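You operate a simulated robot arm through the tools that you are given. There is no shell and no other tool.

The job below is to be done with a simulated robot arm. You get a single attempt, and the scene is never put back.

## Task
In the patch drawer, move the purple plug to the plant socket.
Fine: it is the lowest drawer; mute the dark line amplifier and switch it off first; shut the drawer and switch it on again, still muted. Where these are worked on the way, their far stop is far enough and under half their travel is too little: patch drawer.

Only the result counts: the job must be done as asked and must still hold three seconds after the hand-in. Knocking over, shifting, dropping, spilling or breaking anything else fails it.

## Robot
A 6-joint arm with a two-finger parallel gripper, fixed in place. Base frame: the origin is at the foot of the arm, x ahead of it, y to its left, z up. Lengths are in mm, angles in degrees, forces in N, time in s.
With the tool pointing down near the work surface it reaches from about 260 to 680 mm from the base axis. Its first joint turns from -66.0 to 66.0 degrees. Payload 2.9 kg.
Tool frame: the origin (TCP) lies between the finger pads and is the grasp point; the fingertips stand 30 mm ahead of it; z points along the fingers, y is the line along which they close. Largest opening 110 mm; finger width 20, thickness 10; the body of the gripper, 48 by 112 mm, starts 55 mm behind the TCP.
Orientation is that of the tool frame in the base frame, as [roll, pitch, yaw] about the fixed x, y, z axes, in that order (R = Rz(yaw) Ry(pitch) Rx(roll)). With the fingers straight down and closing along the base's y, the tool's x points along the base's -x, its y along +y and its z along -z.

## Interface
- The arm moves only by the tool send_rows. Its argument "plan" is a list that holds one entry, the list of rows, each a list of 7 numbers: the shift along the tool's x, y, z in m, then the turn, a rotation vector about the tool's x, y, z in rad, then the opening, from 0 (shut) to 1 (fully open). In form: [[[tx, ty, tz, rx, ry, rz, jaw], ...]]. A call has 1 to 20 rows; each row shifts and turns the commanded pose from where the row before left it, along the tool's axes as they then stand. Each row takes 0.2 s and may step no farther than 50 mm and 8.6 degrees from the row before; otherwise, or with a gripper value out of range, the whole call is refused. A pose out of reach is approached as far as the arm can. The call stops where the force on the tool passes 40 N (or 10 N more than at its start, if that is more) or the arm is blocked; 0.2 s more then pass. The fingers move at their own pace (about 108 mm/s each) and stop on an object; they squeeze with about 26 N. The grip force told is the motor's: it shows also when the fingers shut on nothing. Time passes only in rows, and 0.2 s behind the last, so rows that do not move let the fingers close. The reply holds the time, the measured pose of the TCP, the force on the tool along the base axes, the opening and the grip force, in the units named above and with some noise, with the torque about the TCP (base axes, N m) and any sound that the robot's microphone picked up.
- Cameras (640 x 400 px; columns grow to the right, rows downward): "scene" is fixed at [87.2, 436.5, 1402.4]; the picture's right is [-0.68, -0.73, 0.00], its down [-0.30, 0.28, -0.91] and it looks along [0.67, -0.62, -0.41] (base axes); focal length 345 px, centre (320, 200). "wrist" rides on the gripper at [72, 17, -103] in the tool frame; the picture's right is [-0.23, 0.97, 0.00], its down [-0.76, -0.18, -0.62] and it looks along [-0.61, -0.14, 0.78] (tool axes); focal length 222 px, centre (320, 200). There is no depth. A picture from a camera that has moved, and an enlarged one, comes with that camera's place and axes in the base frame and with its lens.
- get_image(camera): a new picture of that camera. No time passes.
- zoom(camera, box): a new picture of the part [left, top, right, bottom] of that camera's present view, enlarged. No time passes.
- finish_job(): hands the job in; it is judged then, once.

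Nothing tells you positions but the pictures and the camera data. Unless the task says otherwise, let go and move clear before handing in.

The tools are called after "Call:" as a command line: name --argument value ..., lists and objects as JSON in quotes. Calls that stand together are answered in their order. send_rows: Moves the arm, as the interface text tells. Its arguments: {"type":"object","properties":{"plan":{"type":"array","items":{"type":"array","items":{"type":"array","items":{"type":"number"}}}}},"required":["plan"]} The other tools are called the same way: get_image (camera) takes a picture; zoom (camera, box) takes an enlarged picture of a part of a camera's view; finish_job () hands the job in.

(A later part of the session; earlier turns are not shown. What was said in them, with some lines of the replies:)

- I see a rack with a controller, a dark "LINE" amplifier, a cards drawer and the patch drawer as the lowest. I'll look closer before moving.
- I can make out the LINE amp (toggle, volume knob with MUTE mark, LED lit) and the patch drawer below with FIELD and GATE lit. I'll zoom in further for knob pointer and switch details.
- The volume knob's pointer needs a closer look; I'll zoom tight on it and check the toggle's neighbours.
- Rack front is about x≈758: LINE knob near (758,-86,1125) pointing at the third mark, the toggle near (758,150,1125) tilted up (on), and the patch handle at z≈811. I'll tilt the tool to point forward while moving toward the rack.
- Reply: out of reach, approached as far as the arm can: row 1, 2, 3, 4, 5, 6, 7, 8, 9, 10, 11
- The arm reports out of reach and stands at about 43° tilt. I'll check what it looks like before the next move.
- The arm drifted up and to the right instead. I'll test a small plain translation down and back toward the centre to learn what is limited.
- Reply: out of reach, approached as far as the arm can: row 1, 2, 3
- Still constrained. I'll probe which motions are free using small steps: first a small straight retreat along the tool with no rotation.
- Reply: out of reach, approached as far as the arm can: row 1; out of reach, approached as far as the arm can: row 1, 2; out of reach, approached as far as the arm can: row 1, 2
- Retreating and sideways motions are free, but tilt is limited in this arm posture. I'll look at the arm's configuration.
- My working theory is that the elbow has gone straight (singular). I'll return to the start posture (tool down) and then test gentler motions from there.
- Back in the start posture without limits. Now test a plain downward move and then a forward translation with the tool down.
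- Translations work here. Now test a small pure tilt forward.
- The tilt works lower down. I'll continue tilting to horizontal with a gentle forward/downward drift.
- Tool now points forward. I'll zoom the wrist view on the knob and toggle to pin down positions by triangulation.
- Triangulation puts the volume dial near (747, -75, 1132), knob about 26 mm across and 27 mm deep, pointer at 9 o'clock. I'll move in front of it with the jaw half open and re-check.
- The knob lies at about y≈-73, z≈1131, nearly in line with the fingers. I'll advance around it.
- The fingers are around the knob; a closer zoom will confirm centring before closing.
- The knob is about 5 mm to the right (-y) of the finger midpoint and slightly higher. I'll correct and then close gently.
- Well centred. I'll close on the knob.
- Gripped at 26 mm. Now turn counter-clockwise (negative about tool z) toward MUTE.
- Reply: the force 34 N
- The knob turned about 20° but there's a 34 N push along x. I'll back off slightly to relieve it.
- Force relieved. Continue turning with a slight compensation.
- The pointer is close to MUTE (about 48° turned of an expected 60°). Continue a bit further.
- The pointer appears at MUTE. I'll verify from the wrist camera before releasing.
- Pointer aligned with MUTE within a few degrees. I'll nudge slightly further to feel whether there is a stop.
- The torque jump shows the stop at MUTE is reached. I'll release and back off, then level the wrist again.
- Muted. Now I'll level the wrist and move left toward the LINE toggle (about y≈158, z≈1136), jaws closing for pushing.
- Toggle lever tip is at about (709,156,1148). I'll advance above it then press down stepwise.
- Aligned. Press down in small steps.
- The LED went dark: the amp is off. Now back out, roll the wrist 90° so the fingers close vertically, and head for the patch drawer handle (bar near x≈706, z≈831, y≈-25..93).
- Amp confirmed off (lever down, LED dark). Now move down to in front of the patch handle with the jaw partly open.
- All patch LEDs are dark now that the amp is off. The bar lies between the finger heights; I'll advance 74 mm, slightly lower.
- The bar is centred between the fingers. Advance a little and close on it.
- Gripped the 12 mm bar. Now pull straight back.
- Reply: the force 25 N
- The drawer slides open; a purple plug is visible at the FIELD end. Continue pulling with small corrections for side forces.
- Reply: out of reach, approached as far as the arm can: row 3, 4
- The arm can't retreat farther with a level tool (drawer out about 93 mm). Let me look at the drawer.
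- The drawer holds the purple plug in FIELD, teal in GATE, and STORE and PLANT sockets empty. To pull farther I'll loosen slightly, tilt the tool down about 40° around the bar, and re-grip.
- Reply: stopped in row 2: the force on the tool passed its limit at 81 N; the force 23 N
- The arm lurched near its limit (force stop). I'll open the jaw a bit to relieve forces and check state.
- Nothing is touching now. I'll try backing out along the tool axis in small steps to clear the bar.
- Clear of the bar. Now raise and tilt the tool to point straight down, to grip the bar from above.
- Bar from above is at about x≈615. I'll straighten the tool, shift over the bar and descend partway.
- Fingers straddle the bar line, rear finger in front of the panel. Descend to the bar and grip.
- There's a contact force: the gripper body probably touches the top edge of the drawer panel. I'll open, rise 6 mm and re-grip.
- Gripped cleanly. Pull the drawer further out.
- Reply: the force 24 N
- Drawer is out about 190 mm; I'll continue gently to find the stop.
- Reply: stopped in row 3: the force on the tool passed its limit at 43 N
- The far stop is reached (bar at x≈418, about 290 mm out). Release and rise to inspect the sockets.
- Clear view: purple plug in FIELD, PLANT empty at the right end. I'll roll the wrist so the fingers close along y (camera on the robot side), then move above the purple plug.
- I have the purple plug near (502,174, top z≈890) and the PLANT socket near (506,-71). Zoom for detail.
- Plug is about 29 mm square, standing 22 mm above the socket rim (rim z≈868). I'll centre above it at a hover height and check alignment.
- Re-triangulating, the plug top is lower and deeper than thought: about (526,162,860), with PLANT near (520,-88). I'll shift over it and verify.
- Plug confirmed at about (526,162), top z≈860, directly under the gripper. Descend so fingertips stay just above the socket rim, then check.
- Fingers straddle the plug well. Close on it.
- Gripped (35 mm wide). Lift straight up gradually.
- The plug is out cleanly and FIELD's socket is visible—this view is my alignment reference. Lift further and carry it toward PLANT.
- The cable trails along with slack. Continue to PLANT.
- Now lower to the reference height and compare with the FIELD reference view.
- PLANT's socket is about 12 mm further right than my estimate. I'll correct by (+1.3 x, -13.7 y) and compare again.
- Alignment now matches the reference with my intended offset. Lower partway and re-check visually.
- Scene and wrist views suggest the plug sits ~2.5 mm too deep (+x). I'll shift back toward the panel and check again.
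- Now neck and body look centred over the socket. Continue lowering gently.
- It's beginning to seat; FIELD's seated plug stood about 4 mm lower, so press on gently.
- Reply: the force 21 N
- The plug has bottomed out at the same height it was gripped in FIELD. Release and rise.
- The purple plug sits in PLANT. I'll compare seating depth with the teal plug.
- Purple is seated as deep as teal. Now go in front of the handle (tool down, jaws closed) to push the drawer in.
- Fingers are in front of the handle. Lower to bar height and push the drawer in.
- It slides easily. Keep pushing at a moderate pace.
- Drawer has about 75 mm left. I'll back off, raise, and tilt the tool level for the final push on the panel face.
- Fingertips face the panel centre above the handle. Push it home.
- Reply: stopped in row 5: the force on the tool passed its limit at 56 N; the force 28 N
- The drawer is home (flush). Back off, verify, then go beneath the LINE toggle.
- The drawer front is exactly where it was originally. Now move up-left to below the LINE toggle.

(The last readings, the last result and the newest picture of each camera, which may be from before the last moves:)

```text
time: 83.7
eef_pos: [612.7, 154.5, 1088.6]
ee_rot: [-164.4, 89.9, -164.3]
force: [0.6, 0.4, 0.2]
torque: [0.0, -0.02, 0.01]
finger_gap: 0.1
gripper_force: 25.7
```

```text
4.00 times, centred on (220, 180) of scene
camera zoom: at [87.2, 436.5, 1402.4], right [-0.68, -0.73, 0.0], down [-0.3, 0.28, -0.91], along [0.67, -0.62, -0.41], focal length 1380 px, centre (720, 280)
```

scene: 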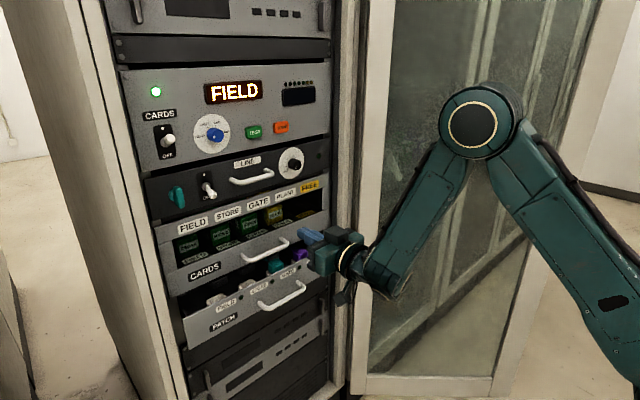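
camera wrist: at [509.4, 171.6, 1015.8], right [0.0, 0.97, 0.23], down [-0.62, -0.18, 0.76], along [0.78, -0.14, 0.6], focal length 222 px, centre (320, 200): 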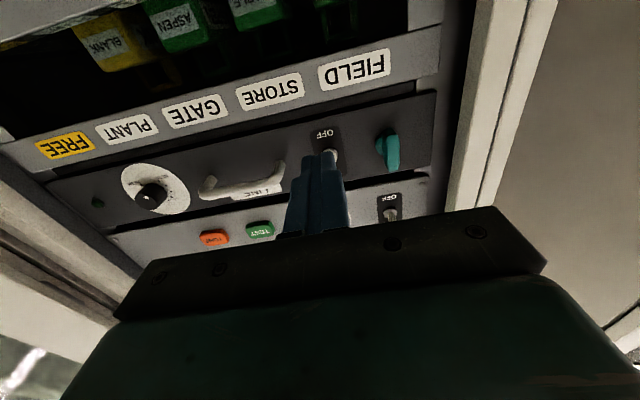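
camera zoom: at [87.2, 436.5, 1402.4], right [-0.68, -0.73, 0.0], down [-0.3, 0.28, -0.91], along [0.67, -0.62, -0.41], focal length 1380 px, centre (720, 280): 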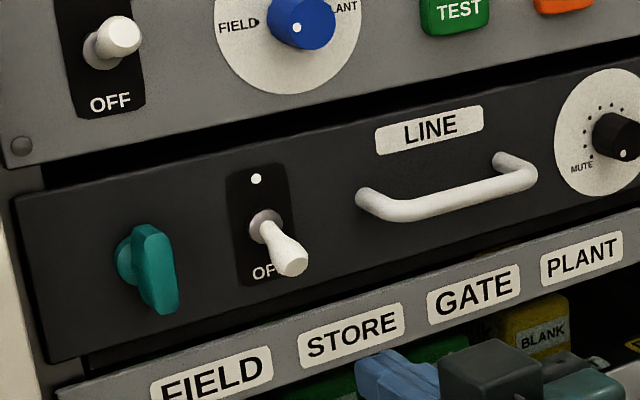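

Lever points down, tip near (714,155,1121). Advance beneath it.

Call:
send_rows --plan '[[[0, 0.001, 0.03, 0, 0, 0, 0], [0, 0, 0.03, 0, 0, 0, 0], [0, 0, 0.024, 0, 0, 0, 0]]]'

Call:
zoom --camera "scene" --box '[180, 160, 260, 210]'

Call:
get_image --camera "wrist"

```text
time: 84.5
eef_pos: [702.4, 158.3, 1085.5]
ee_rot: [-155.8, 89.8, -155.7]
force: [-0.5, 0.4, -0.4]
torque: [-0.04, -0.01, 0.03]
finger_gap: 0.2
gripper_force: 25.6
```

```text
8.00 times, centred on (220, 185) of scene
camera zoom: at [87.2, 436.5, 1402.4], right [-0.68, -0.73, 0.0], down [-0.3, 0.28, -0.91], along [0.67, -0.62, -0.41], focal length 2759 px, centre (1120, 320)
```

zoom: 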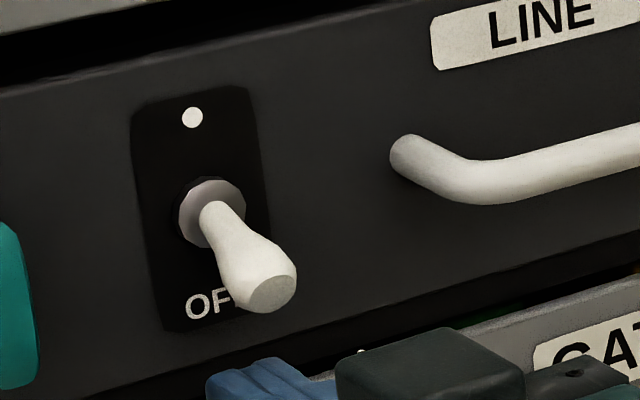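

```text
taken
camera wrist: at [598.5, 175.4, 1014.1], right [0.0, 0.97, 0.23], down [-0.62, -0.18, 0.76], along [0.78, -0.14, 0.61], focal length 222 px, centre (320, 200)
```

wrist: 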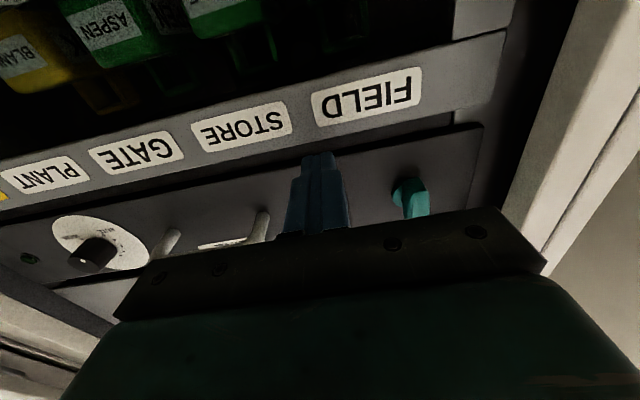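

Finger is under the lever. Raise to flip it on.

Call:
send_rows --plan '[[[-0.007, 0, 0, 0, 0, 0, 0], [-0.007, 0, 0, 0, 0, 0, 0], [-0.007, 0, 0, 0, 0, 0, 0], [-0.006, 0, 0, 0, 0, 0, 0], [-0.006, 0, 0, 0, 0, 0, 0]]]'

Call:
zoom --camera "scene" --box '[170, 130, 330, 230]'

```text
time: 85.7
eef_pos: [699.8, 157.3, 1121.6]
ee_rot: [-151.2, 89.9, -151.2]
force: [-0.4, 0.2, -0.2]
torque: [-0.01, 0.0, 0.01]
finger_gap: 0.0
gripper_force: 25.8
```

```text
4.00 times, centred on (250, 180) of scene
camera zoom: at [87.2, 436.5, 1402.4], right [-0.68, -0.73, 0.0], down [-0.3, 0.28, -0.91], along [0.67, -0.62, -0.41], focal length 1380 px, centre (600, 280)
```

zoom: 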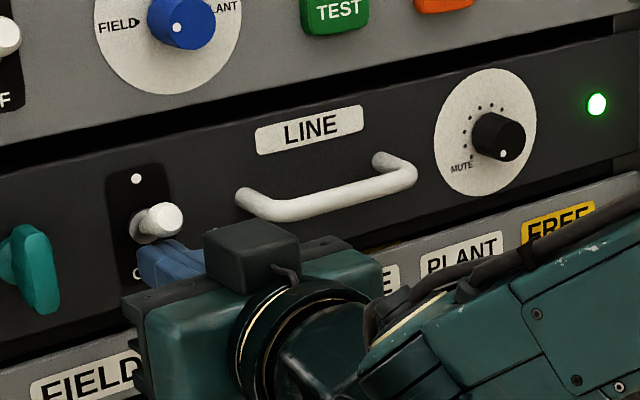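

The LED is lit and the lever is up; the knob is still at MUTE. Back out clear and do a final check.

Call:
send_rows --plan '[[[0.003, 0, 0, 0, 0, 0, 0], [0, 0, -0.03, 0, 0, 0, 0], [0, 0, -0.04, 0, 0, 0, 0], [0, 0, -0.04, 0, 0, 0, 0], [0, -0.02, 0, 0, 0, 0, 0.2], [0, -0.03, 0, 0, 0, 0, 0.3]]]'

Call:
get_image --camera "scene"

Call:
zoom --camera "scene" --box '[130, 60, 340, 191]'

Call:
zoom --camera "scene" --box '[150, 220, 342, 340]'

```text
time: 87.1
eef_pos: [590.6, 106.7, 1117.4]
ee_rot: [-162.8, 89.9, -162.7]
force: [0.1, 0.2, -0.7]
torque: [-0.02, 0.03, 0.02]
finger_gap: 33.0
gripper_force: 0.2
```

```text
taken
```

scene: 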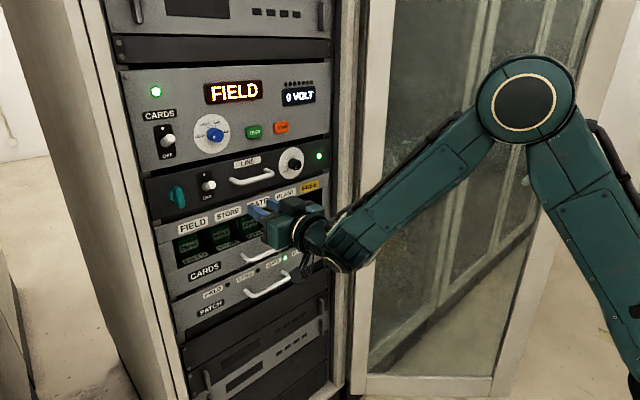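

```text
3.05 times, centred on (235, 126) of scene
camera zoom: at [87.2, 436.6, 1402.4], right [-0.68, -0.73, 0.0], down [-0.3, 0.28, -0.91], along [0.67, -0.62, -0.41], focal length 1051 px, centre (579, 427)
```

zoom: 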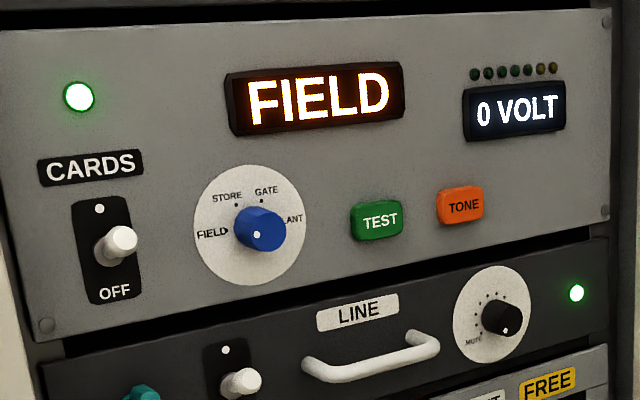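

```text
3.33 times, centred on (246, 280) of scene
camera zoom: at [87.2, 436.6, 1402.4], right [-0.68, -0.73, 0.0], down [-0.3, 0.28, -0.91], along [0.67, -0.62, -0.41], focal length 1150 px, centre (567, -67)
```

zoom: 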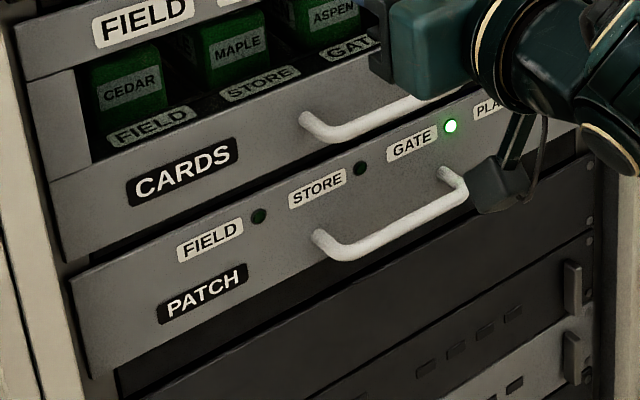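

FIELD is dark, GATE lit; PLANT's LED is hidden by the arm. Move the arm clear to see it.

Call:
send_rows --plan '[[[-0.03, -0.03, 0, 0, 0, 0, 0.4], [-0.03, -0.03, 0, 0, 0, 0, 0.4], [-0.03, -0.03, 0, 0, 0, 0, 0.4], [0, -0.03, 0, 0, 0, 0, 0.4]]]'

Call:
zoom --camera "scene" --box '[150, 220, 342, 340]'

Call:
get_image --camera "scene"

```text
time: 88.1
eef_pos: [591.2, -11.7, 1208.6]
ee_rot: [-152.0, 89.8, -152.0]
force: [0.8, -0.1, 0.3]
torque: [0.02, -0.01, 0.02]
finger_gap: 44.0
gripper_force: 0.0
```

```text
3.33 times, centred on (246, 280) of scene
camera zoom: at [87.2, 436.6, 1402.4], right [-0.68, -0.73, 0.0], down [-0.3, 0.28, -0.91], along [0.67, -0.62, -0.41], focal length 1150 px, centre (567, -67)
```

zoom: 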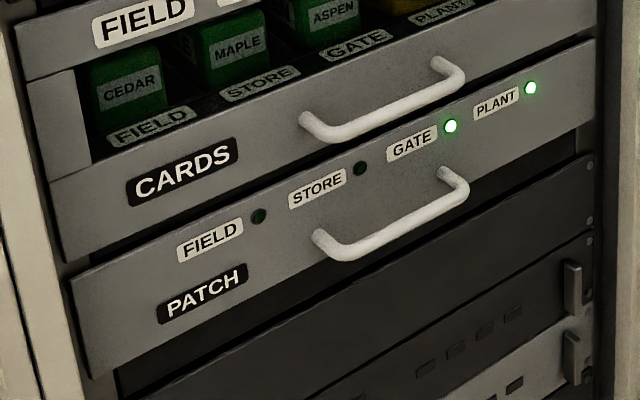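

```text
taken
```

scene: 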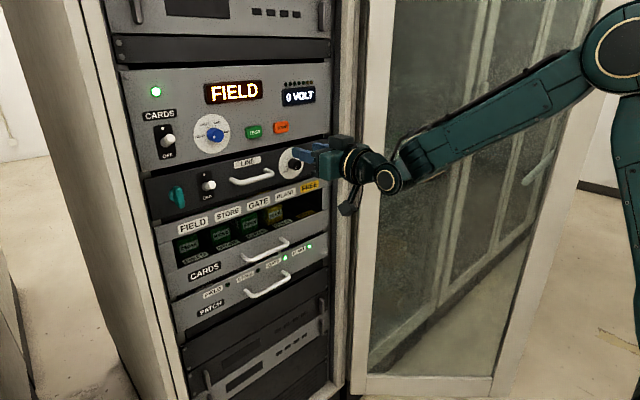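

The PLANT and GATE LEDs are lit and FIELD is dark. The drawer is shut, the LINE amplifier is on with its knob at MUTE, and the arm is clear, so I'm handing in.

Call:
finish_job

```text
The job is handed in.
```

The purple plug is now in the PLANT socket, and I handed the job in. I haven't been told the judging result.

- **Line amplifier:** I turned the knob to its stop at MUTE and switched the amplifier off before opening the drawer. It is switched on again, its LED is lit, and the knob still points at MUTE.
- **Patch drawer:** I pulled it to its far stop, about 290 mm, moved the plug, and pushed it fully shut. Its front lines up with where it was at the start.
- **Plug:** it looked seated at least as deep as the teal plug in GATE. With the amplifier on, PLANT and GATE are lit and FIELD and STORE are dark.
- **Drawer handle:** while pulling the drawer out, the arm lurched at its reach limit and pushed against the handle with about 81 N before the move stopped. I saw no damage or displacement.

The arm has let go and is clear of the rack.
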